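You operate a simulated robot arm through the tools that you are given. There is no shell and no other tool. Be economical: measure what you need, move in short steps, check, and stop when the job is done.

Carry out the task below with a simulated two-armed robot. There is one attempt and no reset: what you move stays moved.

Task
Pack up after polishing: close the polish tin and clear the lamp box.
Fine: lamp switch off, lamp knob to 3; the blue rag goes from the lamp box to the black step.
Where things are to end (x, y in the base frame): blue rag within 0.06 m of [0.95, -0.33].
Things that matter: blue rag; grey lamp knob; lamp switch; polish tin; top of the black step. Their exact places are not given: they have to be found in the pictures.

The check looks at the end state, three seconds after you hand in, the way a careful person would. Anything else that was tipped, shoved, dropped, spilled or broken makes it a failure.

Robot
Two 7-joint arms with fingered hands on one trunk, on a carriage that runs on a rail from [0, 1.443] to [0, -0.437] (x, y) and turns from -3.665 to 2.129 rad about z. Base frame: it is fixed where the carriage stands at the start and does not move with it; the origin is on the floor, on the carriage's upright axis, x ahead of it, y to its left, z up; the surface under the hand at the start is at about z = 0.88. Readings come in m, rad, newtons and seconds.
The left shoulder is at the start at [0.07, 0.188, 1.398], the right one opposite. With the tool pointing down near the work surface each hand reaches from about 0.1 to 0.78 m from the robot's upright axis, wherever it stands, measured 20 degrees to its own side. Places, roughly: grey lamp knob [0.7, -0.1, 1]; lamp switch [0.7, -0.1, 1]; top of the black step [0.9, -0.4, 0.9]. Payload 4 kg a hand.
The tool frame of a hand sits at the grasp point between the pads (the TCP): z along the fingers, y along the line on which they close. The tips reach 0.026 m beyond it. The gripper opens to 0.132 m. The gripper's body begins 0.073 m behind the TCP. The gripper is a hand of 4 fingers: y runs from the thumb to the fingers, the wrist lies at [0, 0, -0.224] in the tool frame, and closing takes about 1.5 s.
Orientation is told as [roll, pitch, yaw] about the base's x, y, z axes, in that order, counted from this pose: with the fingers straight down and closing along the base's y, the tool's x points along the base's -x, its y along +y and its z along -z.

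Tools
- The arms move only by the tool servo_tool. It takes "left_series", "right_series" or both (then of equal length, played together; a hand with none holds still); each is a list of rows, each a list of 7 numbers: the shift along the tool's x, y, z in m, then the turn, a rotation vector about the tool's x, y, z in rad, then the gripper command, from -1 (shut) to 1 (fully open), values between in proportion. In form: [[x, y, z, wx, wy, wz, grip], ...]. A call has 1 to 10 rows; each row is the pose to reach, as a shift and turn from the pose commanded when the call began, along the tool's axes at that moment. A row lasts 0.2 s, in which the tool goes at most 0.05 m and 0.15 rad; a call with a longer step from one row to the next is refused whole, and so is a gripper value outside its range. Where a pose cannot be reached the arm comes as near as it can. A force on the tool above 40 N (or 10 N above the force at the start of the call, whichever is more), or a blocked arm, ends the call early, and 0.2 s more pass. Each finger travels about 0.072 m/s and halts on what it meets, pressing with about 30 N; the grip force reading is that of the motor and also rises with nothing between the fingers. The clock runs only during rows and for 0.2 s after the last one: add rows that repeat a pose to give the fingers time. The reply holds the time, the measured pose of the TCP, the force on the tool along the base axes, the opening and the grip force, in the units named above and with some noise, with the torque about the TCP (base axes, N m) and any sound that the robot's microphone picked up.
- Cameras (640 x 400 px; columns grow to the right, rows downward): "scene" is now at [0.1325, -0.0203, 1.6236]; the picture's right is [-0.24, -0.97, 0.00], its down [-0.59, 0.14, -0.80] and it looks along [0.77, -0.19, -0.60] (base axes); focal length 282 px, centre (320, 200). "left" rides on the left gripper at [-0.073, 0.006, -0.094] in its tool frame; the picture's right is [-0.08, -1.00, 0.00], its down [0.78, -0.06, -0.62] and it looks along [0.61, -0.05, 0.79] (tool axes); focal length 230 px, centre (320, 200). "right" rides on the right gripper at [0.073, 0.006, -0.094] in its tool frame; the picture's right is [-0.08, 1.00, 0.00], its down [-0.78, -0.06, -0.62] and it looks along [-0.62, -0.05, 0.79] (tool axes); focal length 230 px, centre (320, 200).
- snapshot(camera): a new picture of that camera. No time passes.
- lift_body(by): slides the trunk up (or, below 0, down) by that many m; the arms and the scene camera ride with it, the base frame stays. It gives what a move gives, with no picture.
- steer(legs): drives the robot by 1 to 6 legs, each [ahead, left, turn to the left] in m, m and rad, along the robot's own axes; the way and the turn of a leg run together, so that a leg with both is an arc; at most 1.5 m and 3.142 rad a leg. The arms and the cameras ride along, it lands a little off, and it stops where it bumps. It keeps to its track: a leg is cut to what the track allows. It gives what a move gives.
- set_grasp(shape, hand): the hand has 4 fingers and takes this shape, open, in about a second: jaw (thumb against the fingers, like two jaws); tri (thumb and two fingers); tip (a fingertip pinch); poke (one finger out to press); point (the index stretched); flat (the hand flat); cup (the hand cupped); fist (a fist). The gripper value then closes the fingers along that shape, each until it touches; the sizes above hold for jaw. It gives what a move gives, with no picture.
- aim_head(pan, tilt): turns the head with the scene camera to pan (to the left, within 1.501 rad either way) and tilt (down, from -0.506 to 1.204), counted from straight ahead of the robot. It gives what a move gives.
- pixel_to_xyz(camera, pixels): for up to 12 pixels [column, row] of the newest picture of that camera ("zoom" is the newest enlarged one), the place [x, y, z] in the base frame of the surface seen there, good to about 0.003 m. No time passes.
- enlarge(camera, box): a new picture of the part [left, top, right, bottom] of that camera's present view, enlarged. No time passes.
- hand_in(): hands the job in; it is judged then, once.

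Go step by step. Measure first, check grasps and placings, and put right what went wrong. The budget is 80 turns and 58 pictures, counting those below and the enlarged ones. Unless the task says otherwise, let go and move clear before handing in, and close with one line.

The tools are called as a command line: name --argument value ..., lists and objects as JSON in quotes. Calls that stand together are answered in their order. servo_tool: Moves the arms, as the interface text tells. Its arguments: {"type":"object","properties":{"left_series":{"type":"array","items":{"type":"array","items":{"type":"number"}}},"right_series":{"type":"array","items":{"type":"array","items":{"type":"number"}}}},"required":[]} The other tools are called the same way: lift_body (by) slides the trunk up or down; set_grasp (shape, hand) gives the hand a shape; steer (legs) drives the base; aim_head (pan, tilt) turns the head that bears the scene camera; snapshot (camera) takes a picture; pixel_to_xyz (camera, pixels) gives the place of the surface under pixels of a picture; enlarge (camera, box) takes an enlarged picture of a part of a camera's view; hand_in () hands the job in.

At the start:

```text
clock: 0.0
left_position: [0.4766, 0.0817, 1.3872]
left_tool_rot: [0.001, -0.001, 0.0]
left_force: [0.1, -0.3, 0.2]
left_torque: [-0.01, -0.01, -0.03]
left_grip_width: 0.1317
left_grip_force: 0.2
left_shape: jaw
right_position: [0.436, -0.4111, 1.3055]
right_tool_rot: [0.0, 0.0, -0.001]
right_force: [-0.3, 0.0, 0.0]
right_torque: [-0.01, 0.01, -0.03]
right_grip_width: 0.1316
right_grip_force: 0.1
right_shape: jaw
trunk travel left (down, up): [-0.875, 0.065]
robot x, y, heading: [0.0016, -0.0022, 0.003]
head pan, tilt: [-0.243, 0.648]
```

scene: 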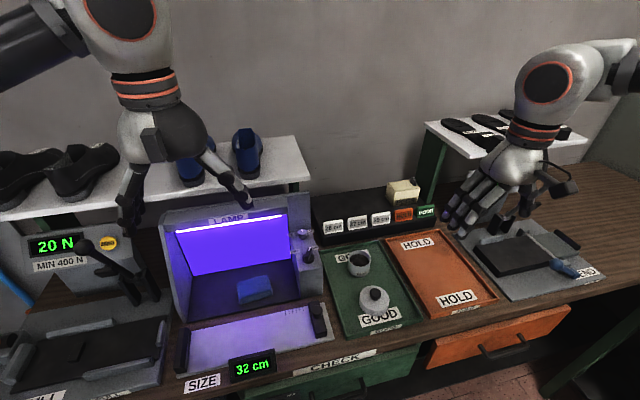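
right: 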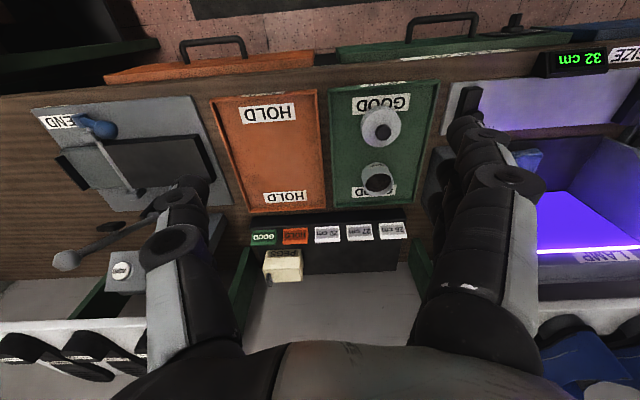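
left: 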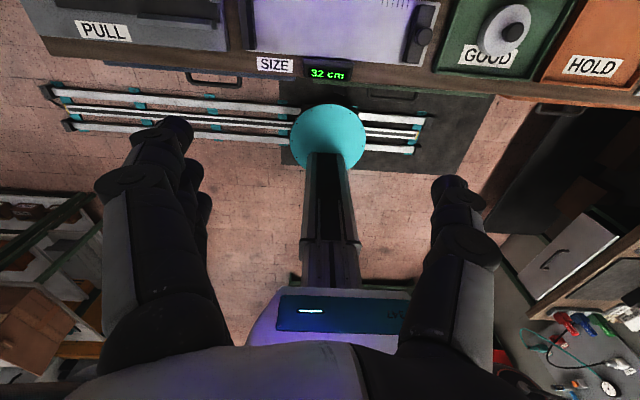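

The scene shows the lamp box with the blue rag near (253,290), the switch and knob near (300,240), two tin parts near (360,265) and (375,298), and the black step near (360,205). I'll enlarge these.

enlarge --camera "scene" --box '[270, 170, 470, 340]'

pixel_to_xyz --camera "scene" --pixels '[[253, 285], [242, 300], [268, 292], [305, 235], [309, 256], [360, 258], [374, 292], [360, 205], [330, 212], [403, 185], [300, 300], [225, 300]]'

enlarge --camera "scene" --box '[160, 190, 340, 390]'

```text
2.35 times, centred on (370, 255) of scene
```

zoom: 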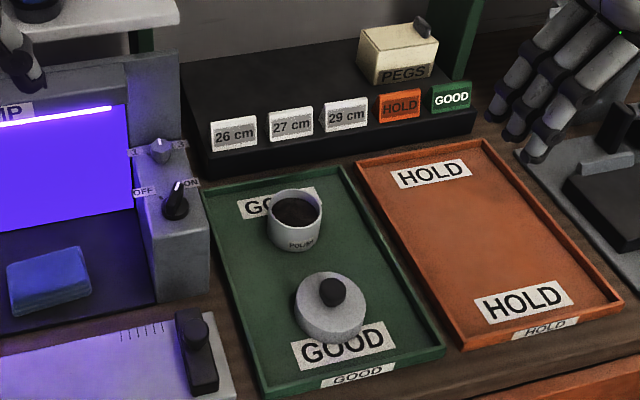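

```text
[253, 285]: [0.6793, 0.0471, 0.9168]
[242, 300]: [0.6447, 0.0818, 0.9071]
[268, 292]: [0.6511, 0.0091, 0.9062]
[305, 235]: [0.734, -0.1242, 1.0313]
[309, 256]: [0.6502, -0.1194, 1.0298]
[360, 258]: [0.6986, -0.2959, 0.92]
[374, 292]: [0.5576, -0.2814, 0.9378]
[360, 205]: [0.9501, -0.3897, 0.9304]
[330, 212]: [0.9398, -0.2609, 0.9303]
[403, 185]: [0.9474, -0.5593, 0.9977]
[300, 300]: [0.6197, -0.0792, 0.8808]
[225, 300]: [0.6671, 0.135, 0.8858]
```

```text
2.00 times, centred on (250, 290) of scene
```

zoom: 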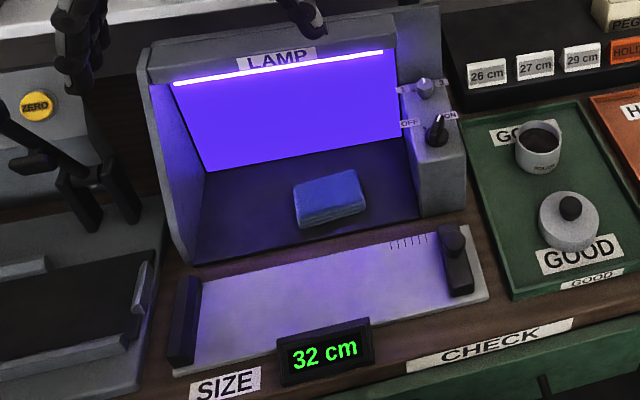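

Tin body (rim near x 0.70,y -0.30), lid near (0.56,-0.28). I need a close look at the switch/knob.

enlarge --camera "scene" --box '[280, 220, 328, 270]'

enlarge --camera "scene" --box '[335, 240, 405, 320]'

```text
8.00 times, centred on (304, 245) of scene
```

zoom: 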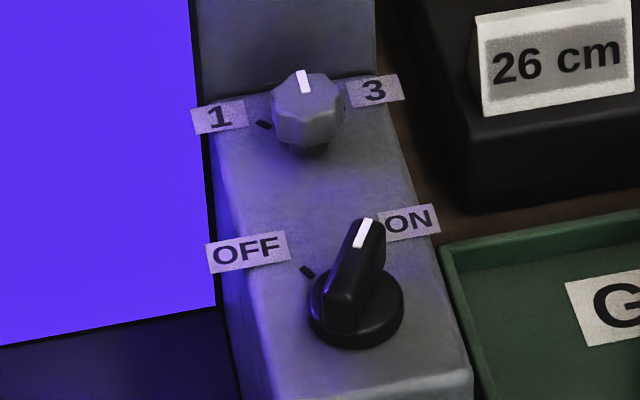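

```text
5.00 times, centred on (370, 280) of scene
```

zoom: 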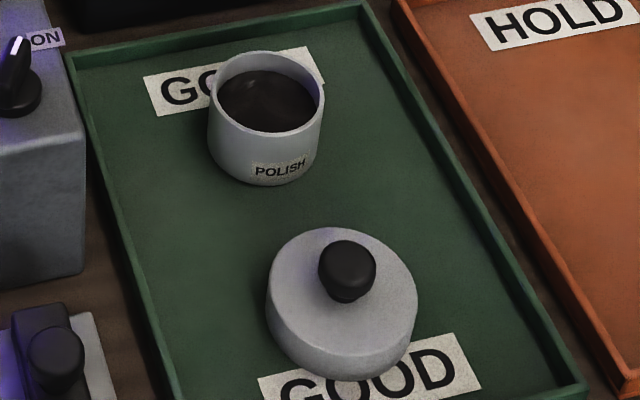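

The switch is a rotary bar pointing to ON (right-forward) with OFF at left-forward; the knob points ahead (2) and needs to go right to 3. Measuring their geometry.

enlarge --camera "scene" --box '[280, 220, 328, 270]'

pixel_to_xyz --camera "zoom" --pixels '[[303, 80], [310, 105], [264, 125], [304, 140], [218, 118], [374, 92], [308, 271], [362, 235], [340, 292], [390, 300], [270, 190], [430, 370]]'

pixel_to_xyz --camera "scene" --pixels '[[343, 255], [376, 256], [360, 248], [361, 267], [358, 259], [374, 293], [364, 296], [383, 302], [374, 287], [390, 250], [357, 235], [385, 300]]'

```text
8.00 times, centred on (304, 245) of scene
```

zoom: 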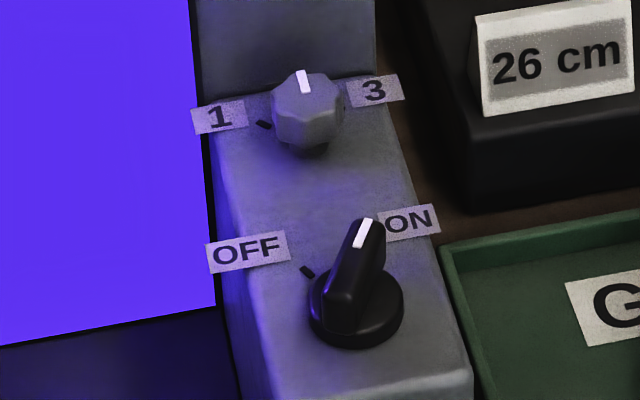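

```text
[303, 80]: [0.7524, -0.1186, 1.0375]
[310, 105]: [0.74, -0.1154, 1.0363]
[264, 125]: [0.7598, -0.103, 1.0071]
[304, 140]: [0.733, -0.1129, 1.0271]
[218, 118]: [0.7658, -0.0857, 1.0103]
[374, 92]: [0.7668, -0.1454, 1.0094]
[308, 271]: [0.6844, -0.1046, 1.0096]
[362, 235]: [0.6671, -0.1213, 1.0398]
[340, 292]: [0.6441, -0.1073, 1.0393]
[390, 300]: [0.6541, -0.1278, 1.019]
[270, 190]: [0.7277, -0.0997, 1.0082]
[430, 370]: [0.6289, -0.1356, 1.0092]
```

```text
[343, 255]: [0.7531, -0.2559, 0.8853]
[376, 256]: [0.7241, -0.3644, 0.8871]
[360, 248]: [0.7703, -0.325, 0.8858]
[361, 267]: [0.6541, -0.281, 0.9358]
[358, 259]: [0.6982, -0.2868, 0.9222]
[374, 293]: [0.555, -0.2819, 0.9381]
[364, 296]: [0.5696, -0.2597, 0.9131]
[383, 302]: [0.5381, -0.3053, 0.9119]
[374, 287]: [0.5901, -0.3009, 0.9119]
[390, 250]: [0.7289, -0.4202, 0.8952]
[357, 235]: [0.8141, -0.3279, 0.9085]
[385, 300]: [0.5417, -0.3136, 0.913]
```

Housing top is z≈1.009, the knob centre ≈(0.743,-0.116) and the switch bar ≈(0.655,-0.115), top 1.04. Next I measure the roof and lip, and get the right wrist camera over the tray and switches.

pixel_to_xyz --camera "scene" --pixels '[[240, 212], [240, 222], [180, 215], [172, 225], [255, 280], [250, 302], [235, 285], [272, 278], [220, 262], [320, 325], [188, 300], [390, 220]]'

servo_tool --right_series '[[-0.03, 0.03, 0.02, 0, 0, 0, 1], [-0.06, 0.06, 0.04, 0, 0, 0, 1], [-0.09, 0.09, 0.06, 0, 0, 0, 1], [-0.12, 0.12, 0.08, 0, 0, 0, 1], [-0.12, 0.12, 0.12, 0, 0, 0, 1]]'

snapshot --camera "right"

```text
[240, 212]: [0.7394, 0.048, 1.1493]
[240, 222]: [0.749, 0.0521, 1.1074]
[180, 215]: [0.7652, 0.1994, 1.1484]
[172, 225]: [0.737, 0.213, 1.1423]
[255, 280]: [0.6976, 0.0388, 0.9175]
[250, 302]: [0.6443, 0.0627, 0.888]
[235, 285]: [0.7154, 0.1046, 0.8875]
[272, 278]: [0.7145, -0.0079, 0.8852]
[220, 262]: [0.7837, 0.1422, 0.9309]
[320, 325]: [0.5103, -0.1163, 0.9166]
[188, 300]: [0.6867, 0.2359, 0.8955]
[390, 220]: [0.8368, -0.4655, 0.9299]
```

```text
clock: 1.2
left_position: [0.4781, 0.0805, 1.387]
left_tool_rot: [0.0, 0.002, -0.001]
left_force: [0.6, -0.1, -0.2]
left_torque: [0.0, 0.0, 0.01]
left_grip_width: 0.1319
left_grip_force: 0.0
left_shape: jaw
right_position: [0.5562, -0.2921, 1.1847]
right_tool_rot: [0.0, 0.0, -0.002]
right_force: [0.7, -0.3, -0.7]
right_torque: [0.03, 0.02, 0.01]
right_grip_width: 0.1319
right_grip_force: 0.0
right_shape: jaw
trunk travel left (down, up): [-0.875, 0.065]
robot x, y, heading: [0.0023, 0.0006, 0.005]
head pan, tilt: [-0.243, 0.648]
```

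```text
49 pictures are left
```

right: 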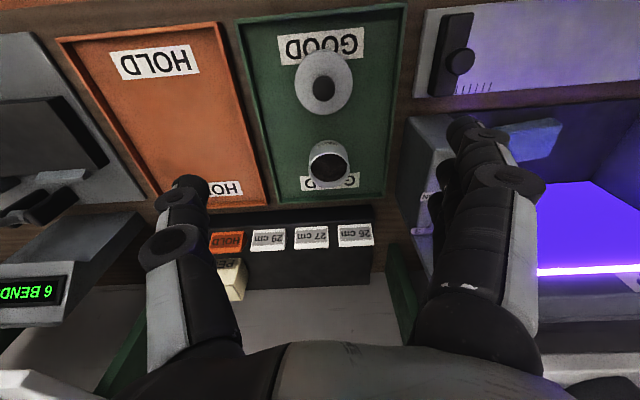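

Lid at (323,85) and tin at (328,165) are clear in the wrist view; measuring them.

enlarge --camera "right" --box '[270, 30, 400, 200]'

pixel_to_xyz --camera "right" --pixels '[[322, 88], [323, 80], [300, 85], [348, 85], [323, 62], [323, 108], [312, 160], [346, 162], [329, 146], [328, 188], [318, 88], [327, 88]]'

```text
2.35 times, centred on (335, 115) of right
```

zoom: 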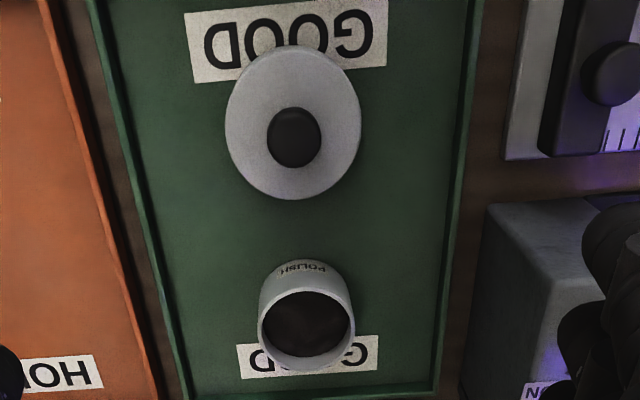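

```text
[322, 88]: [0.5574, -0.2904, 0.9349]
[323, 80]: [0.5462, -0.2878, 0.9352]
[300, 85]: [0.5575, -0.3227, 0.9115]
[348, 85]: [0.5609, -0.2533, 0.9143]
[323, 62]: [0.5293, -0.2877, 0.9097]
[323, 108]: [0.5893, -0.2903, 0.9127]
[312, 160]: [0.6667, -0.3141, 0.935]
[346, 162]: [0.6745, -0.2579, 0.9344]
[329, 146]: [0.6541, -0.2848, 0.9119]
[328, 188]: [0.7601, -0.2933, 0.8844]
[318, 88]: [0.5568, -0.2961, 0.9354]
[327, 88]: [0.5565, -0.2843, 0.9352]
```

Measure the tin's rim points for an accurate centre.

pixel_to_xyz --camera "zoom" --pixels '[[260, 325], [352, 325], [306, 288], [307, 367], [272, 353], [340, 352], [271, 137], [319, 137], [294, 110], [294, 164], [228, 125], [358, 125]]'

```text
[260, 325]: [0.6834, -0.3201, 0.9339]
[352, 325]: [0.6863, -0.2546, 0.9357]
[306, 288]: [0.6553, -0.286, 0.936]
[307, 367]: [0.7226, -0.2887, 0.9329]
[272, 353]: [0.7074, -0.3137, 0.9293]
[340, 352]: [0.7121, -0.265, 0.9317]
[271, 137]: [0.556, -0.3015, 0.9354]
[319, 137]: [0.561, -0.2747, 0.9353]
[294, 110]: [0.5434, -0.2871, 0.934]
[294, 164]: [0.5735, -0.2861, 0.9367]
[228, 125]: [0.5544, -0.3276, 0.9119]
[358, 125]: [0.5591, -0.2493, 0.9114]
```

Tin centre ≈(0.689,-0.287), rim 0.935, dia 0.068; lid ≈(0.557,-0.288), dia 0.078, knob dia 0.027 up to z 0.936. I'll descend to the knob with the fingers part closed.

servo_tool --right_series '[[0, 0.004, 0.04, 0, 0, 0, 0.5], [0, 0.004, 0.08, 0, 0, 0, 0], [0, 0.004, 0.12, 0, 0, 0, -0.1], [0, 0.004, 0.16, 0, 0, 0, -0.1], [0, 0.004, 0.19, 0, 0, 0, -0.1], [0, 0.004, 0.19, 0, 0, 0, -0.1]]'

snapshot --camera "right"

```text
clock: 2.6
left_position: [0.4775, 0.0812, 1.3876]
left_tool_rot: [0.001, -0.001, 0.0]
left_force: [0.1, -1.0, 0.9]
left_torque: [-0.02, 0.04, 0.0]
left_grip_width: 0.1317
left_grip_force: 0.0
left_shape: jaw
right_position: [0.5386, -0.3026, 1.0305]
right_tool_rot: [0.0, -0.001, -0.002]
right_force: [0.0, -0.7, -0.5]
right_torque: [0.01, -0.02, -0.03]
right_grip_width: 0.06
right_grip_force: 0.1
right_shape: jaw
right hand out of reach, approached as far as the arm can: row 4, 5, 6
trunk travel left (down, up): [-0.875, 0.065]
robot x, y, heading: [0.0004, 0.0013, 0.003]
head pan, tilt: [-0.243, 0.648]
```

```text
47 pictures are left
```

right: 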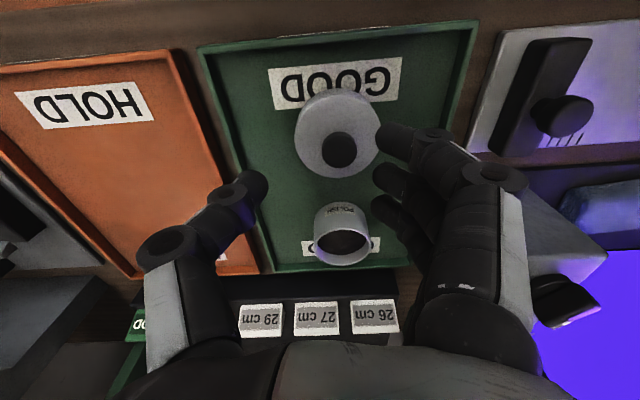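

The arm ran out of reach at this height, so I raise the hand and lower the trunk by 0.2 m.

servo_tool --right_series '[[0, 0, -0.05, 0, 0, 0, -0.1], [0, 0, -0.1, 0, 0, 0, -0.1], [0, 0, -0.15, 0, 0, 0, -0.1], [0, 0, -0.2, 0, 0, 0, -0.1]]'

lift_body --by -0.2

snapshot --camera "scene"

```text
clock: 3.6
left_position: [0.4757, 0.0821, 1.3874]
left_tool_rot: [-0.001, -0.003, -0.001]
left_force: [0.2, 1.0, 0.5]
left_torque: [0.01, -0.02, 0.01]
left_grip_width: 0.1318
left_grip_force: 0.1
left_shape: jaw
right_position: [0.5371, -0.3031, 1.2292]
right_tool_rot: [0.0, -0.002, -0.002]
right_force: [-0.8, -0.5, 0.0]
right_torque: [0.0, -0.03, 0.05]
right_grip_width: 0.06
right_grip_force: 0.0
right_shape: jaw
trunk travel left (down, up): [-0.875, 0.065]
robot x, y, heading: [0.0009, 0.0015, -0.003]
head pan, tilt: [-0.243, 0.648]
```

```text
clock: 5.8
left_position: [0.4777, 0.0806, 1.1876]
left_tool_rot: [0.0, 0.0, 0.0]
left_force: [0.5, 0.9, 0.3]
left_torque: [0.0, -0.02, 0.01]
left_grip_width: 0.1318
left_grip_force: 0.2
left_shape: jaw
right_position: [0.5384, -0.3033, 1.0281]
right_tool_rot: [0.0, -0.004, -0.001]
right_force: [0.4, 0.3, 0.0]
right_torque: [0.03, 0.01, -0.04]
right_grip_width: 0.0601
right_grip_force: 0.1
right_shape: jaw
trunk travel left (down, up): [-0.675, 0.265]
robot x, y, heading: [-0.0001, -0.0014, 0.001]
head pan, tilt: [-0.243, 0.648]
```

```text
46 pictures are left
```

scene: 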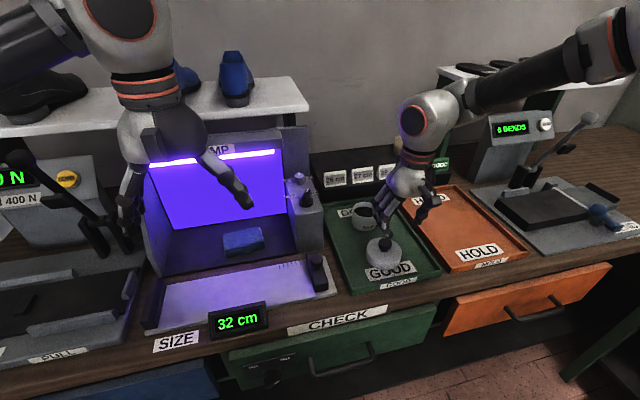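

The trunk is lowered and clear. Moving over the lid knob and going down to TCP z≈0.95.

servo_tool --right_series '[[-0.019, 0.015, 0.0, 0, 0, 0, -0.1], [-0.019, 0.015, 0.03, 0, 0, 0, -0.1], [-0.019, 0.015, 0.055, 0, 0, 0, -0.1], [-0.019, 0.015, 0.075, 0, 0, 0, -0.1], [-0.019, 0.015, 0.078, 0, 0, 0, -0.1]]'

snapshot --camera "right"

```text
clock: 7.0
left_position: [0.4782, 0.0815, 1.1884]
left_tool_rot: [0.0, 0.0, 0.0]
left_force: [0.4, -0.1, 0.2]
left_torque: [-0.03, -0.04, 0.03]
left_grip_width: 0.1321
left_grip_force: 0.0
left_shape: jaw
right_position: [0.558, -0.2897, 0.9503]
right_tool_rot: [0.001, -0.003, -0.002]
right_force: [-0.1, -0.1, -0.2]
right_torque: [0.02, -0.05, 0.0]
right_grip_width: 0.0601
right_grip_force: 0.0
right_shape: jaw
trunk travel left (down, up): [-0.675, 0.265]
robot x, y, heading: [0.0005, 0.0016, 0.001]
head pan, tilt: [-0.243, 0.648]
```

```text
45 pictures are left
```

right: 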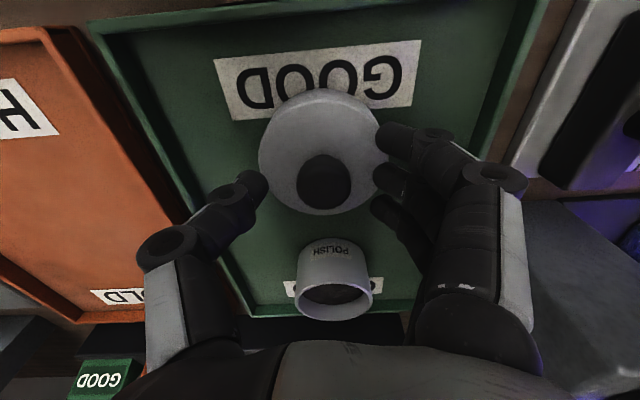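

Thumb (255,185) and middle finger (385,180) straddle the lid knob (325,180). I go down 8 mm and close.

servo_tool --right_series '[[0, 0.001, 0.008, 0, 0, 0, -0.1], [0, 0.001, 0.008, 0, 0, 0, -0.5], [0, 0.001, 0.008, 0, 0, 0, -1], [0, 0.001, 0.008, 0, 0, 0, -1], [0, 0.001, 0.008, 0, 0, 0, -1], [0, 0.001, 0.008, 0, 0, 0, -1], [0, 0.001, 0.008, 0, 0, 0, -1]]'

snapshot --camera "right"

```text
clock: 8.6
left_position: [0.4764, 0.0812, 1.1874]
left_tool_rot: [0.0, -0.001, -0.001]
left_force: [-0.6, 0.1, -0.2]
left_torque: [0.0, -0.05, 0.0]
left_grip_width: 0.1315
left_grip_force: 0.0
left_shape: jaw
right_position: [0.5576, -0.2873, 0.9428]
right_tool_rot: [-0.001, -0.002, -0.004]
right_force: [0.4, -0.4, 1.8]
right_torque: [0.06, 0.01, 0.02]
right_grip_width: 0.008
right_grip_force: 29.4
right_shape: jaw
trunk travel left (down, up): [-0.675, 0.265]
robot x, y, heading: [-0.0008, 0.001, 0.004]
head pan, tilt: [-0.243, 0.648]
```

```text
44 pictures are left
```

right: 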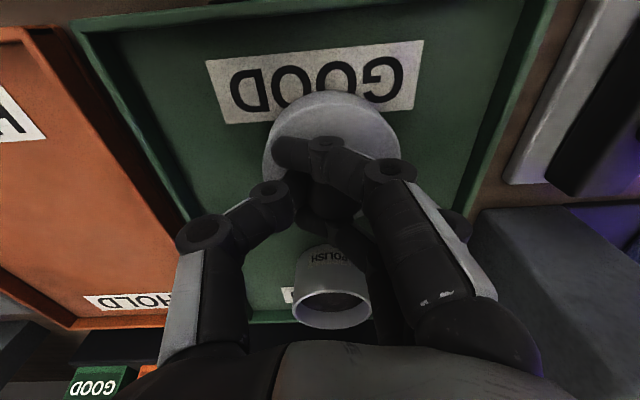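

The outer finger curls round in front of the knob, and the grip reads 29 N. I lift 3 cm to see whether the lid comes with it.

servo_tool --right_series '[[0, 0, -0.02, 0, 0, 0, -1], [0, 0, -0.04, 0, 0, 0, -1], [0, 0, -0.06, 0, 0, 0, -1]]'

snapshot --camera "right"

enlarge --camera "scene" --box '[330, 150, 460, 290]'

```text
clock: 9.4
left_position: [0.4759, 0.0818, 1.1885]
left_tool_rot: [0.0, 0.0, 0.001]
left_force: [-0.1, -0.3, -0.6]
left_torque: [0.01, -0.02, 0.02]
left_grip_width: 0.1316
left_grip_force: 0.0
left_shape: jaw
right_position: [0.5571, -0.2871, 1.0026]
right_tool_rot: [0.001, 0.0, -0.002]
right_force: [-0.3, 0.8, 0.5]
right_torque: [-0.02, 0.02, 0.0]
right_grip_width: 0.0079
right_grip_force: 30.1
right_shape: jaw
trunk travel left (down, up): [-0.675, 0.265]
robot x, y, heading: [-0.0002, -0.0013, -0.002]
head pan, tilt: [-0.243, 0.648]
```

```text
43 pictures are left
```

right: 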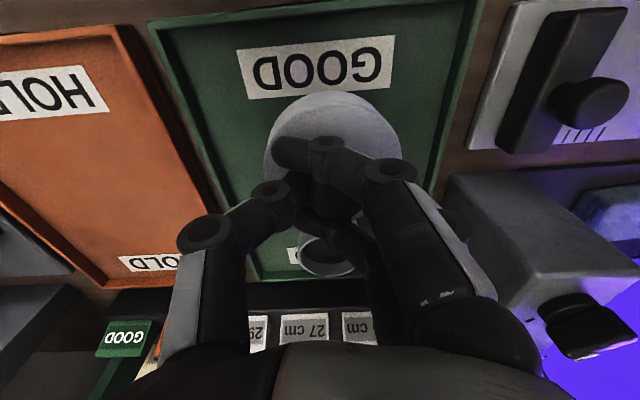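

```text
2.86 times, centred on (395, 220) of scene
```

zoom: 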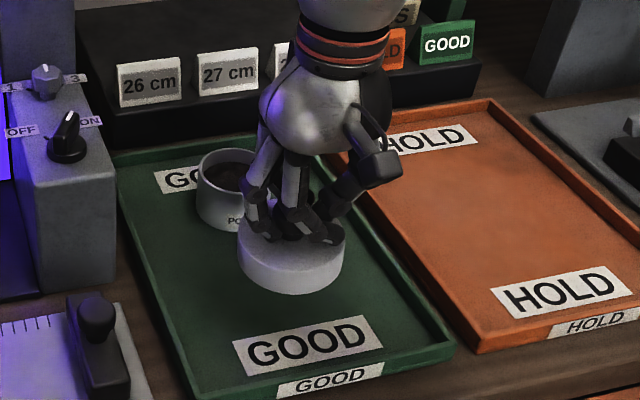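

The lid hangs level in the hand. I'll measure its centre relative to the TCP.

pixel_to_xyz --camera "right" --pixels '[[268, 148], [398, 148], [336, 96], [296, 112], [376, 112], [310, 105], [355, 103]]'

pixel_to_xyz --camera "zoom" --pixels '[[242, 235], [345, 237], [266, 258], [320, 258], [232, 165], [232, 150], [198, 175], [345, 225]]'

```text
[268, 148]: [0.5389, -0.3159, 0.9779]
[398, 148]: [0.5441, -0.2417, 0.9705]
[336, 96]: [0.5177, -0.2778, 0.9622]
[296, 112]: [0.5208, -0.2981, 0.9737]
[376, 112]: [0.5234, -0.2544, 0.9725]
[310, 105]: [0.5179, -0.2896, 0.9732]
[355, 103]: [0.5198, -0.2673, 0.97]
```

```text
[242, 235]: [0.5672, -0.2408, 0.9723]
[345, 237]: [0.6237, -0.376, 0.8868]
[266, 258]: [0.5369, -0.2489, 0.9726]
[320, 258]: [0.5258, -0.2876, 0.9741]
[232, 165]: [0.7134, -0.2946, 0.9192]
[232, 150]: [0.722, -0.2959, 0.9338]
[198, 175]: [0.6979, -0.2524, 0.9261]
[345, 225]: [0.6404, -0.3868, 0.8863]
```

The lid centre sits about (-0.002,+0.008) from the TCP. I'll rise 2 cm and carry it above the tin, aiming the TCP at (0.691,-0.2955).

servo_tool --right_series '[[0, 0, -0.02, 0, 0, 0, -1], [-0.035, -0.002, -0.02, 0, 0, 0, -1], [-0.07, -0.004, -0.02, 0, 0, 0, -1], [-0.105, -0.006, -0.02, 0, 0, 0, -1], [-0.134, -0.0085, -0.02, 0, 0, 0, -1], [-0.134, -0.0085, -0.02, 0, 0, 0, -1]]'

snapshot --camera "right"

enlarge --camera "scene" --box '[330, 150, 420, 250]'

```text
clock: 10.8
left_position: [0.477, 0.0819, 1.1877]
left_tool_rot: [-0.001, -0.001, 0.0]
left_force: [0.2, 0.7, 0.0]
left_torque: [0.01, -0.01, 0.01]
left_grip_width: 0.1315
left_grip_force: 0.0
left_shape: jaw
right_position: [0.6718, -0.3047, 1.0266]
right_tool_rot: [0.001, -0.001, -0.003]
right_force: [-0.2, 0.2, 0.1]
right_torque: [-0.01, -0.01, -0.02]
right_grip_width: 0.007
right_grip_force: 29.9
right_shape: jaw
right hand out of reach, approached as far as the arm can: row 5, 6
trunk travel left (down, up): [-0.675, 0.265]
robot x, y, heading: [-0.0018, -0.0014, 0.003]
head pan, tilt: [-0.243, 0.648]
```

```text
41 pictures are left
```

right: 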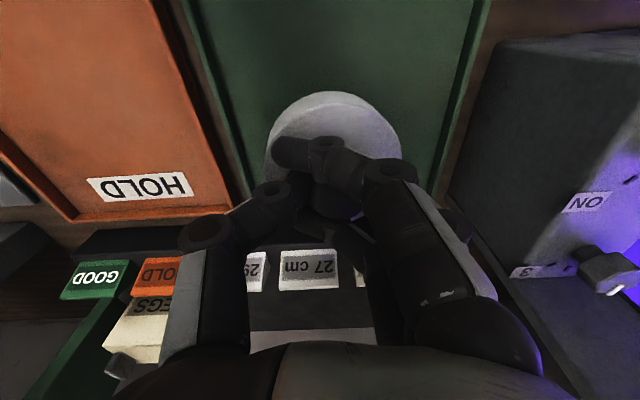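

```text
4.00 times, centred on (375, 200) of scene
```

zoom: 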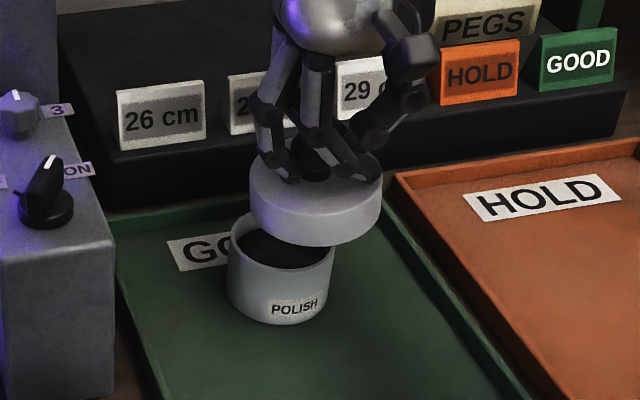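

The arm stops 2 cm short again, and lowering the trunk helped last time. I'll pull back, raise both hands, lower the trunk another 0.15 m and go forward again.

servo_tool --right_series '[[0.03, 0, -0.03, 0, 0, 0, -1], [0.06, 0, -0.06, 0, 0, 0, -1], [0.09, 0.0, -0.09, 0, 0, 0, -1], [0.1, 0, -0.12, 0, 0, 0, -1], [0.1, 0, -0.15, 0, 0, 0, -1]]' --left_series '[[0, 0, -0.03, 0, 0, 0, 1], [0, 0, -0.06, 0, 0, 0, 1], [0, 0, -0.09, 0, 0, 0, 1], [0, 0, -0.12, 0, 0, 0, 1], [0, 0, -0.15, 0, 0, 0, 1]]'

lift_body --by -0.15

```text
clock: 12.0
left_position: [0.4763, 0.0809, 1.3386]
left_tool_rot: [0.0, 0.002, -0.003]
left_force: [-0.5, 0.0, -0.1]
left_torque: [0.03, -0.01, 0.0]
left_grip_width: 0.1315
left_grip_force: 0.0
left_shape: jaw
right_position: [0.57, -0.3061, 1.1756]
right_tool_rot: [-0.001, -0.002, -0.003]
right_force: [-1.0, 0.3, 0.4]
right_torque: [0.02, 0.02, 0.0]
right_grip_width: 0.007
right_grip_force: 30.1
right_shape: jaw
trunk travel left (down, up): [-0.675, 0.265]
robot x, y, heading: [0.0008, 0.002, 0.001]
head pan, tilt: [-0.243, 0.648]
```

```text
clock: 13.7
left_position: [0.4774, 0.0808, 1.1872]
left_tool_rot: [0.0, 0.0, 0.0]
left_force: [0.6, 0.3, -0.1]
left_torque: [0.01, -0.01, 0.01]
left_grip_width: 0.1316
left_grip_force: 0.2
left_shape: jaw
right_position: [0.5705, -0.3054, 1.0266]
right_tool_rot: [0.001, -0.002, -0.002]
right_force: [-0.1, 0.6, -1.7]
right_torque: [0.02, 0.01, -0.01]
right_grip_width: 0.007
right_grip_force: 29.5
right_shape: jaw
trunk travel left (down, up): [-0.525, 0.415]
robot x, y, heading: [0.0001, -0.0032, 0.004]
head pan, tilt: [-0.243, 0.648]
```

Now forward to TCP (0.691,-0.2955) at the same height.

servo_tool --right_series '[[-0.04, 0.003, 0, 0, 0, 0, -1], [-0.08, 0.006, 0, 0, 0, 0, -1], [-0.11, 0.01, 0, 0, 0, 0, -1], [-0.12, 0.01, 0, 0, 0, 0, -1], [-0.12, 0.01, 0, 0, 0, 0, -1]]'

snapshot --camera "scene"

snapshot --camera "right"

```text
clock: 14.9
left_position: [0.4776, 0.0806, 1.1879]
left_tool_rot: [0.0, -0.001, 0.0]
left_force: [0.0, -1.0, 0.1]
left_torque: [-0.01, 0.04, 0.0]
left_grip_width: 0.1321
left_grip_force: 0.0
left_shape: jaw
right_position: [0.6699, -0.306, 1.0202]
right_tool_rot: [0.0, -0.002, -0.002]
right_force: [0.3, -0.3, -0.9]
right_torque: [0.04, -0.03, -0.02]
right_grip_width: 0.0069
right_grip_force: 30.2
right_shape: jaw
right hand out of reach, approached as far as the arm can: row 3, 4, 5
trunk travel left (down, up): [-0.525, 0.415]
robot x, y, heading: [0.0019, -0.0013, 0.001]
head pan, tilt: [-0.243, 0.648]
```

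```text
39 pictures are left
```

scene: 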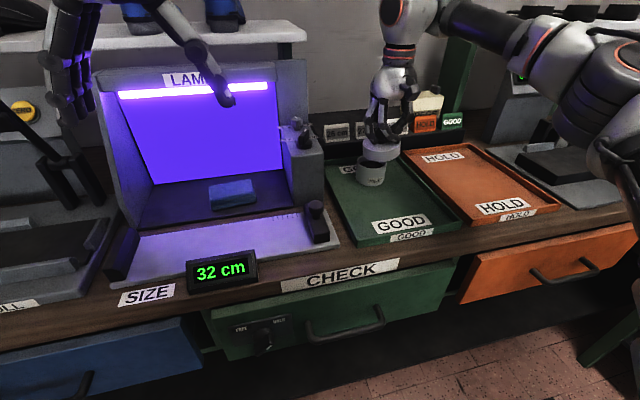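

```text
38 pictures are left
```

right: 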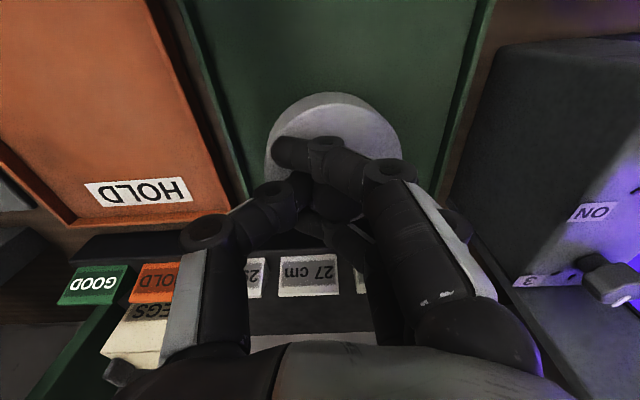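

The limit is arm length (~0.61 m horizontally from the shoulder). I'll retract and raise the hand, slide the carriage right and turn left so the right shoulder comes forward.

servo_tool --right_series '[[0.0, 0, -0.04, 0, 0, 0, -1], [0.04, 0, -0.06, 0, 0, 0, -1], [0.08, 0, -0.08, 0, 0, 0, -1], [0.12, 0, -0.1, 0, 0, 0, -1], [0.16, 0, -0.12, 0, 0, 0, -1], [0.2, 0, -0.12, 0, 0, 0, -1], [0.24, 0, -0.12, 0, 0, 0, -1]]'

steer --legs '[[0, -0.25, 0], [0, 0, 0.5]]'

aim_head --pan -0.5 --tilt 0.6

snapshot --camera "scene"

```text
clock: 16.5
left_position: [0.4755, 0.0804, 1.1891]
left_tool_rot: [-0.002, -0.003, 0.0]
left_force: [-0.6, -0.1, -0.6]
left_torque: [-0.01, -0.07, 0.01]
left_grip_width: 0.1319
left_grip_force: 0.0
left_shape: jaw
right_position: [0.4266, -0.3037, 1.1416]
right_tool_rot: [0.001, -0.002, -0.001]
right_force: [-0.1, 0.1, -1.2]
right_torque: [-0.01, -0.05, 0.0]
right_grip_width: 0.0068
right_grip_force: 29.9
right_shape: jaw
right hand out of reach, approached as far as the arm can: row 1
trunk travel left (down, up): [-0.525, 0.415]
robot x, y, heading: [-0.0022, -0.001, 0.003]
head pan, tilt: [-0.243, 0.648]
```

```text
clock: 19.8
left_position: [0.3802, 0.0489, 1.1875]
left_tool_rot: [0.0, 0.0, 0.5]
left_force: [0.1, 0.0, 0.9]
left_torque: [0.02, 0.0, 0.01]
left_grip_width: 0.1318
left_grip_force: 0.0
left_shape: jaw
right_position: [0.5231, -0.3123, 1.1414]
right_tool_rot: [0.0, 0.0, 0.496]
right_force: [0.1, 0.0, -0.3]
right_torque: [-0.03, 0.01, 0.0]
right_grip_width: 0.0067
right_grip_force: 29.6
right_shape: jaw
trunk travel left (down, up): [-0.525, 0.415]
robot x, y, heading: [0.0006, -0.2537, 0.5]
head pan, tilt: [-0.243, 0.648]
```

```text
clock: 20.5
left_position: [0.3801, 0.0477, 1.1878]
left_tool_rot: [0.0, 0.001, 0.498]
left_force: [-0.2, -0.7, -0.1]
left_torque: [-0.01, 0.01, 0.01]
left_grip_width: 0.132
left_grip_force: 0.0
left_shape: jaw
right_position: [0.5233, -0.3119, 1.1413]
right_tool_rot: [-0.001, 0.0, 0.498]
right_force: [0.4, 0.2, -0.8]
right_torque: [0.03, -0.01, 0.0]
right_grip_width: 0.0069
right_grip_force: 29.8
right_shape: jaw
trunk travel left (down, up): [-0.525, 0.415]
robot x, y, heading: [0.0023, -0.2539, 0.497]
head pan, tilt: [-0.499, 0.6]
```

```text
37 pictures are left
```

scene: 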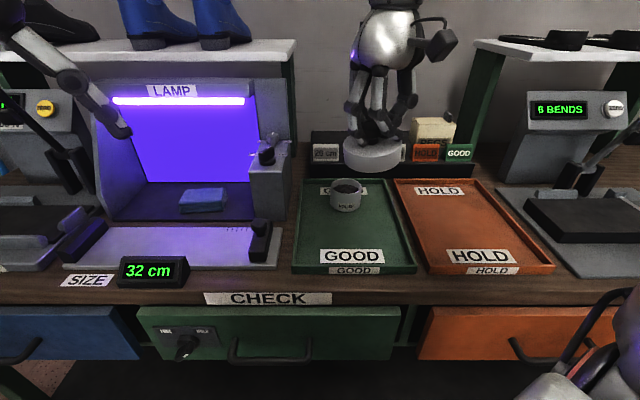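

The lid is still held, and the shoulder is now at about (0.15,-0.38). Moving the TCP to (0.6946,-0.2935,1.02), accounting for the yaw of 0.5.

servo_tool --right_series '[[-0.035, -0.0145, 0.03, 0, 0, 0, -1], [-0.07, -0.029, 0.06, 0, 0, 0, -1], [-0.105, -0.0435, 0.09, 0, 0, 0, -1], [-0.14, -0.058, 0.11, 0, 0, 0, -1], [-0.1592, -0.0659, 0.12, 0, 0, 0, -1], [-0.1592, -0.0659, 0.12, 0, 0, 0, -1]]'

enlarge --camera "scene" --box '[290, 100, 420, 240]'

pixel_to_xyz --camera "zoom" --pixels '[[320, 200]]'

```text
clock: 21.9
left_position: [0.3789, 0.0476, 1.1873]
left_tool_rot: [0.0, 0.001, 0.498]
left_force: [0.1, -0.2, 0.4]
left_torque: [-0.02, -0.02, -0.02]
left_grip_width: 0.1316
left_grip_force: 0.1
left_shape: jaw
right_position: [0.6952, -0.2934, 1.0187]
right_tool_rot: [-0.001, -0.002, 0.498]
right_force: [0.7, -0.3, -0.2]
right_torque: [0.04, -0.03, -0.01]
right_grip_width: 0.0068
right_grip_force: 30.2
right_shape: jaw
trunk travel left (down, up): [-0.525, 0.415]
robot x, y, heading: [0.0013, -0.2486, 0.5]
head pan, tilt: [-0.499, 0.6]
```

```text
2.86 times, centred on (355, 170) of scene
```

zoom: 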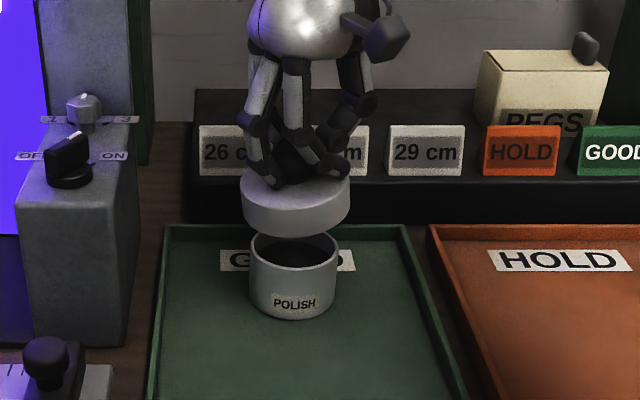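

```text
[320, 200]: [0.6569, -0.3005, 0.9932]
```

Laterally the lid (centre col 296) matches the tin (294.5). Checking the fore-aft alignment by depth.

pixel_to_xyz --camera "zoom" --pixels '[[260, 215], [278, 220], [296, 222], [314, 220], [332, 215], [260, 288], [277, 295], [295, 297], [312, 294], [329, 288], [248, 205], [346, 205]]'

```text
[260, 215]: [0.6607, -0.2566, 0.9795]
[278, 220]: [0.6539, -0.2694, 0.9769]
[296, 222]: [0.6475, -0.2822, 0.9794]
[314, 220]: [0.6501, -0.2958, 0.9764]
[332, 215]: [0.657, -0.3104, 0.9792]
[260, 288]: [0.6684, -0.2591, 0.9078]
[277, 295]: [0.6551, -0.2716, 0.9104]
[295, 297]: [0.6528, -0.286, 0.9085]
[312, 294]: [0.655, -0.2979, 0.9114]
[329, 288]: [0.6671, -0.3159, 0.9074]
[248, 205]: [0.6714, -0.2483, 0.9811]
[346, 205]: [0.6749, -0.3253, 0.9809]
```

Lid centre ≈(0.688,-0.2845) and tin ≈(0.687,-0.286): nearly coaxial. I shift 1 mm and descend gradually to contact.

servo_tool --right_series '[[0.0007, -0.0013, 0.015, 0, 0, 0, -1], [0.0007, -0.0013, 0.027, 0, 0, 0, -1], [0.0007, -0.0013, 0.034, 0, 0, 0, -1], [0.0007, -0.0013, 0.039, 0, 0, 0, -1], [0.0007, -0.0013, 0.043, 0, 0, 0, -1]]'

enlarge --camera "scene" --box '[310, 130, 390, 230]'

```text
clock: 23.1
left_position: [0.3823, 0.0485, 1.1868]
left_tool_rot: [0.003, 0.001, 0.499]
left_force: [-0.7, 1.0, 0.3]
left_torque: [0.02, 0.01, -0.02]
left_grip_width: 0.1318
left_grip_force: 0.0
left_shape: jaw
right_position: [0.6952, -0.2965, 0.975]
right_tool_rot: [-0.001, 0.003, 0.496]
right_force: [-0.1, -0.3, 0.1]
right_torque: [0.01, 0.02, 0.02]
right_grip_width: 0.0069
right_grip_force: 29.7
right_shape: jaw
trunk travel left (down, up): [-0.525, 0.415]
robot x, y, heading: [-0.0003, -0.2518, 0.503]
head pan, tilt: [-0.499, 0.6]
```

```text
4.00 times, centred on (350, 180) of scene
```

zoom: 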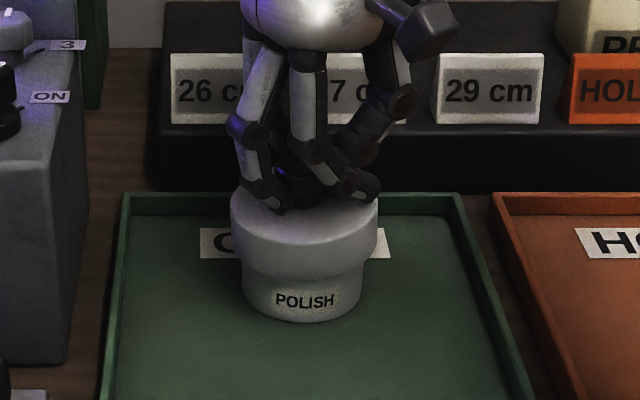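

The lid is coming over the tin with no force yet. Lower further in small steps.

servo_tool --right_series '[[0, 0, 0.003, 0, 0, 0, -1], [0, 0, 0.006, 0, 0, 0, -1], [0, 0, 0.009, 0, 0, 0, -1], [0, 0, 0.012, 0, 0, 0, -1]]'

enlarge --camera "scene" --box '[310, 130, 390, 230]'

```text
clock: 24.1
left_position: [0.3783, 0.0476, 1.1888]
left_tool_rot: [-0.001, -0.003, 0.499]
left_force: [0.3, -0.4, 0.0]
left_torque: [-0.02, 0.0, -0.01]
left_grip_width: 0.1319
left_grip_force: 0.0
left_shape: jaw
right_position: [0.6937, -0.2948, 0.9675]
right_tool_rot: [0.001, -0.004, 0.499]
right_force: [2.0, -1.3, 12.8]
right_torque: [0.38, 0.16, -0.02]
right_grip_width: 0.007
right_grip_force: 29.9
right_shape: jaw
trunk travel left (down, up): [-0.525, 0.415]
robot x, y, heading: [0.002, -0.2521, 0.505]
head pan, tilt: [-0.499, 0.6]
```

```text
4.00 times, centred on (350, 180) of scene
```

zoom: 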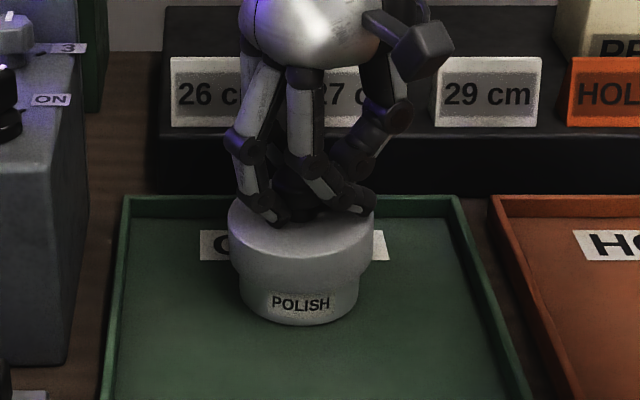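

Contact at 12.8 N with the lid top at z≈0.938, right on the rim, so it is seated. I ease off, open and rise.

servo_tool --right_series '[[0, 0, -0.003, 0, 0, 0, -1], [0, 0, -0.003, 0, 0, 0, -0.8], [0, 0, -0.003, 0, 0, 0, -0.6], [0, 0, -0.003, 0, 0, 0, -0.3], [0, 0, -0.003, 0, 0, 0, 0], [0, 0, -0.003, 0, 0, 0, 0], [0, 0, -0.03, 0, 0, 0, 0], [0, 0, -0.07, 0, 0, 0, 0], [0, 0, -0.12, 0, 0, 0, 0]]'

enlarge --camera "scene" --box '[290, 130, 390, 250]'

pixel_to_xyz --camera "zoom" --pixels '[[345, 180], [345, 215], [345, 235], [300, 215], [395, 215], [320, 200], [370, 200]]'

```text
clock: 26.1
left_position: [0.3796, 0.0485, 1.188]
left_tool_rot: [0.0, 0.001, 0.5]
left_force: [0.2, -0.3, 0.3]
left_torque: [-0.01, -0.02, 0.0]
left_grip_width: 0.1318
left_grip_force: 0.0
left_shape: jaw
right_position: [0.6936, -0.2951, 1.0858]
right_tool_rot: [0.001, -0.001, 0.498]
right_force: [-0.6, -0.3, 0.3]
right_torque: [-0.02, 0.0, -0.01]
right_grip_width: 0.0654
right_grip_force: 0.0
right_shape: jaw
trunk travel left (down, up): [-0.525, 0.415]
robot x, y, heading: [0.0004, -0.2563, 0.503]
head pan, tilt: [-0.499, 0.6]
```

```text
3.33 times, centred on (340, 190) of scene
```

zoom: 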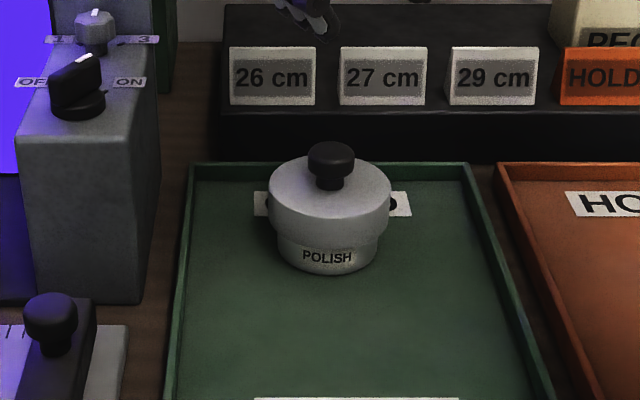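

```text
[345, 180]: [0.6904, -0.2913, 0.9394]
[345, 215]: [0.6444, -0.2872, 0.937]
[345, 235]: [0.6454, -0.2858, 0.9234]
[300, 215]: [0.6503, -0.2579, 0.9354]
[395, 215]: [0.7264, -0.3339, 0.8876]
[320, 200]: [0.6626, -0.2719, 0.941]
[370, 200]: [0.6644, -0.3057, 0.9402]
```

The tin is closed and level (lid top at z 0.940). Next I retract, slide left, turn a little more and raise the trunk for the switches.

servo_tool --right_series '[[0, 0, -0.04, 0, 0, 0, 0], [0.035, 0.019, -0.07, 0, 0, 0.1, 0], [0.07, 0.038, -0.07, 0, 0, 0.2, 0], [0.105, 0.057, -0.07, 0, 0, 0.3, 0], [0.14, 0.076, -0.07, 0, 0, 0.4, 0], [0.1756, 0.0958, -0.07, 0, 0, 0.5, 0]]'

steer --legs '[[0.1137, 0.2069, 0], [0, 0, 0.15]]'

lift_body --by 0.12

set_grasp --shape "tip" --hand "right"

snapshot --camera "right"

```text
clock: 27.5
left_position: [0.379, 0.0486, 1.1889]
left_tool_rot: [0.0, -0.001, 0.5]
left_force: [0.5, 0.6, 0.7]
left_torque: [0.01, 0.0, 0.0]
left_grip_width: 0.132
left_grip_force: 0.0
left_shape: jaw
right_position: [0.4928, -0.2964, 1.1565]
right_tool_rot: [-0.001, -0.002, -0.003]
right_force: [-1.1, 0.7, 1.1]
right_torque: [0.04, -0.01, 0.0]
right_grip_width: 0.0653
right_grip_force: 0.1
right_shape: jaw
trunk travel left (down, up): [-0.525, 0.415]
robot x, y, heading: [0.0009, -0.2538, 0.496]
head pan, tilt: [-0.499, 0.6]
```

```text
clock: 29.9
left_position: [0.3302, 0.3369, 1.1883]
left_tool_rot: [-0.001, 0.0, 0.648]
left_force: [0.1, 0.1, -0.3]
left_torque: [-0.03, 0.01, 0.01]
left_grip_width: 0.1319
left_grip_force: 0.2
left_shape: jaw
right_position: [0.4946, 0.0154, 1.1549]
right_tool_rot: [0.002, -0.001, 0.145]
right_force: [0.1, -0.3, 0.3]
right_torque: [-0.02, 0.0, 0.03]
right_grip_width: 0.0653
right_grip_force: 0.1
right_shape: jaw
trunk travel left (down, up): [-0.525, 0.415]
robot x, y, heading: [0.0008, -0.0161, 0.648]
head pan, tilt: [-0.499, 0.6]
```

```text
clock: 31.4
left_position: [0.3308, 0.337, 1.308]
left_tool_rot: [0.0, 0.001, 0.648]
left_force: [0.6, -0.4, -0.1]
left_torque: [0.01, 0.0, 0.03]
left_grip_width: 0.1318
left_grip_force: 0.2
left_shape: jaw
right_position: [0.4954, 0.0145, 1.2738]
right_tool_rot: [0.001, 0.002, 0.146]
right_force: [-0.2, -0.1, 0.4]
right_torque: [0.01, 0.02, 0.02]
right_grip_width: 0.0652
right_grip_force: 0.1
right_shape: jaw
trunk travel left (down, up): [-0.645, 0.295]
robot x, y, heading: [0.0008, -0.0134, 0.651]
head pan, tilt: [-0.499, 0.6]
```

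```text
clock: 32.3
left_position: [0.3314, 0.3383, 1.3075]
left_tool_rot: [0.001, 0.0, 0.649]
left_force: [0.7, 0.6, 0.0]
left_torque: [0.0, -0.01, -0.02]
left_grip_width: 0.1321
left_grip_force: 0.0
left_shape: jaw
right_position: [0.4962, 0.0155, 1.275]
right_tool_rot: [0.0, 0.0, 0.147]
right_force: [0.2, 0.1, 0.8]
right_torque: [0.0, -0.02, 0.0]
right_grip_width: 0.1317
right_grip_force: 0.0
right_shape: tip
trunk travel left (down, up): [-0.645, 0.295]
robot x, y, heading: [0.0003, -0.0143, 0.645]
head pan, tilt: [-0.499, 0.6]
```

```text
32 pictures are left
```

right: 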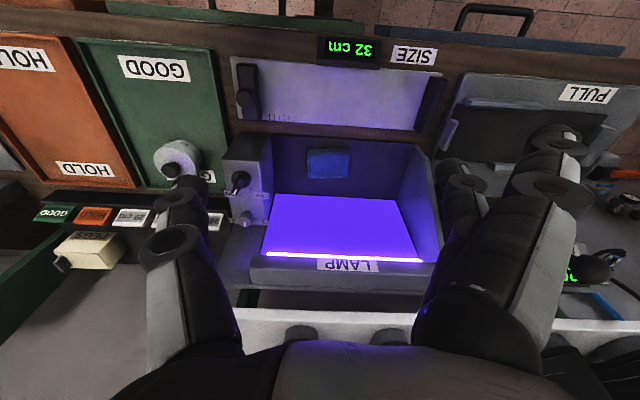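

The wrist view shows the switch (238,185) and knob (243,218) from above. Enlarging for exact geometry.

enlarge --camera "right" --box '[215, 150, 285, 235]'

pixel_to_xyz --camera "zoom" --pixels '[[320, 200]]'

```text
4.71 times, centred on (250, 192) of right
```

zoom: 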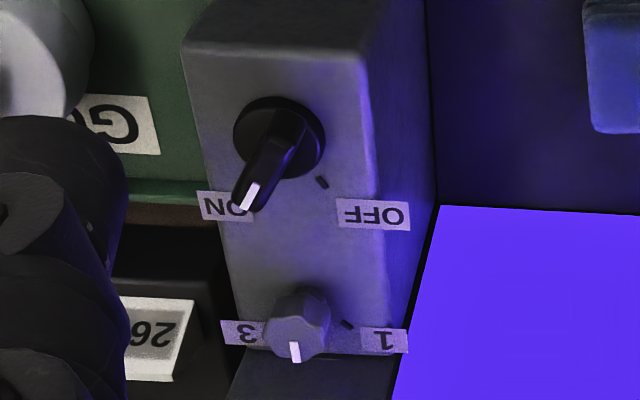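

```text
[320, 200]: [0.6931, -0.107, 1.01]
```

pixel_to_xyz --camera "zoom" --pixels '[[238, 137], [322, 150], [275, 100], [290, 176], [285, 125], [268, 160], [250, 195], [322, 182], [347, 324], [273, 330], [322, 330], [295, 350]]'

```text
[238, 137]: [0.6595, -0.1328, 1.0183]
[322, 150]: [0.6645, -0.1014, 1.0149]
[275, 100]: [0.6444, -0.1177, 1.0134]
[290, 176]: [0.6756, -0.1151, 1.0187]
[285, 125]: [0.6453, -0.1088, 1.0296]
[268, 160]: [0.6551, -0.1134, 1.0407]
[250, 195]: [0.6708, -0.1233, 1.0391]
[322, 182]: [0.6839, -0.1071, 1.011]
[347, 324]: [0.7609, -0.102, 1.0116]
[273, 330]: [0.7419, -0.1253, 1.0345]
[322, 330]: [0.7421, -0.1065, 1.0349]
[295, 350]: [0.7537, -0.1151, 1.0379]
```

Switch: centre ≈(0.660,-0.117), bar at −30° yaw (ON), OFF at about +30°. Knob: centre ≈(0.742,-0.116), pointing at 0°. I return to jaw shape and position above the switch with yaw −0.515.

set_grasp --shape "jaw" --hand "right"

servo_tool --right_series '[[-0.024, -0.026, 0.02, 0, 0, 0.11, 0.5], [-0.048, -0.052, 0.04, 0, 0, 0.22, 0], [-0.072, -0.078, 0.06, 0, 0, 0.33, -0.1], [-0.096, -0.104, 0.08, 0, 0, 0.44, -0.1], [-0.12, -0.13, 0.1, 0, 0, 0.55, -0.1], [-0.1428, -0.155, 0.13, 0, 0, 0.66, -0.1], [-0.1428, -0.155, 0.155, 0, 0, 0.66, -0.1], [-0.1428, -0.155, 0.155, 0, 0, 0.66, -0.1]]'

snapshot --camera "right"

```text
clock: 33.2
left_position: [0.3317, 0.3375, 1.3076]
left_tool_rot: [0.001, 0.0, 0.648]
left_force: [-0.1, -0.5, 0.7]
left_torque: [-0.01, -0.02, 0.02]
left_grip_width: 0.1318
left_grip_force: 0.0
left_shape: jaw
right_position: [0.4964, 0.0145, 1.2741]
right_tool_rot: [0.0, 0.001, 0.147]
right_force: [-0.5, -0.6, -0.6]
right_torque: [-0.01, 0.05, 0.0]
right_grip_width: 0.1319
right_grip_force: 0.0
right_shape: jaw
trunk travel left (down, up): [-0.645, 0.295]
robot x, y, heading: [-0.0007, -0.0175, 0.649]
head pan, tilt: [-0.499, 0.6]
```

```text
clock: 35.0
left_position: [0.3308, 0.3384, 1.3081]
left_tool_rot: [0.001, 0.0, 0.649]
left_force: [0.4, -0.1, 0.1]
left_torque: [0.01, -0.01, -0.01]
left_grip_width: 0.1319
left_grip_force: 0.0
left_shape: jaw
right_position: [0.6604, -0.1154, 1.1197]
right_tool_rot: [0.002, -0.001, -0.512]
right_force: [-0.1, 0.4, 0.2]
right_torque: [-0.02, 0.01, 0.03]
right_grip_width: 0.0602
right_grip_force: 0.1
right_shape: jaw
trunk travel left (down, up): [-0.645, 0.295]
robot x, y, heading: [-0.0023, -0.0153, 0.651]
head pan, tilt: [-0.499, 0.6]
```

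```text
30 pictures are left
```

right: 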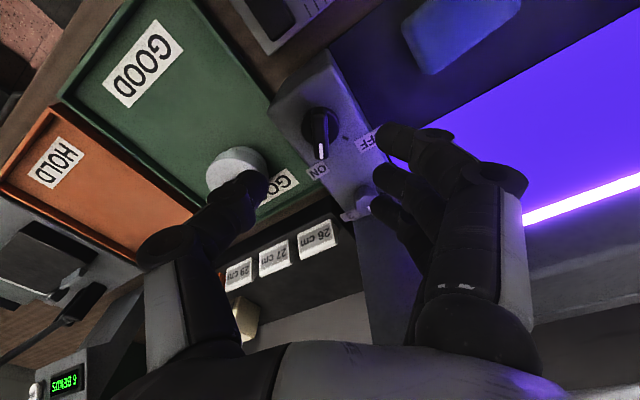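

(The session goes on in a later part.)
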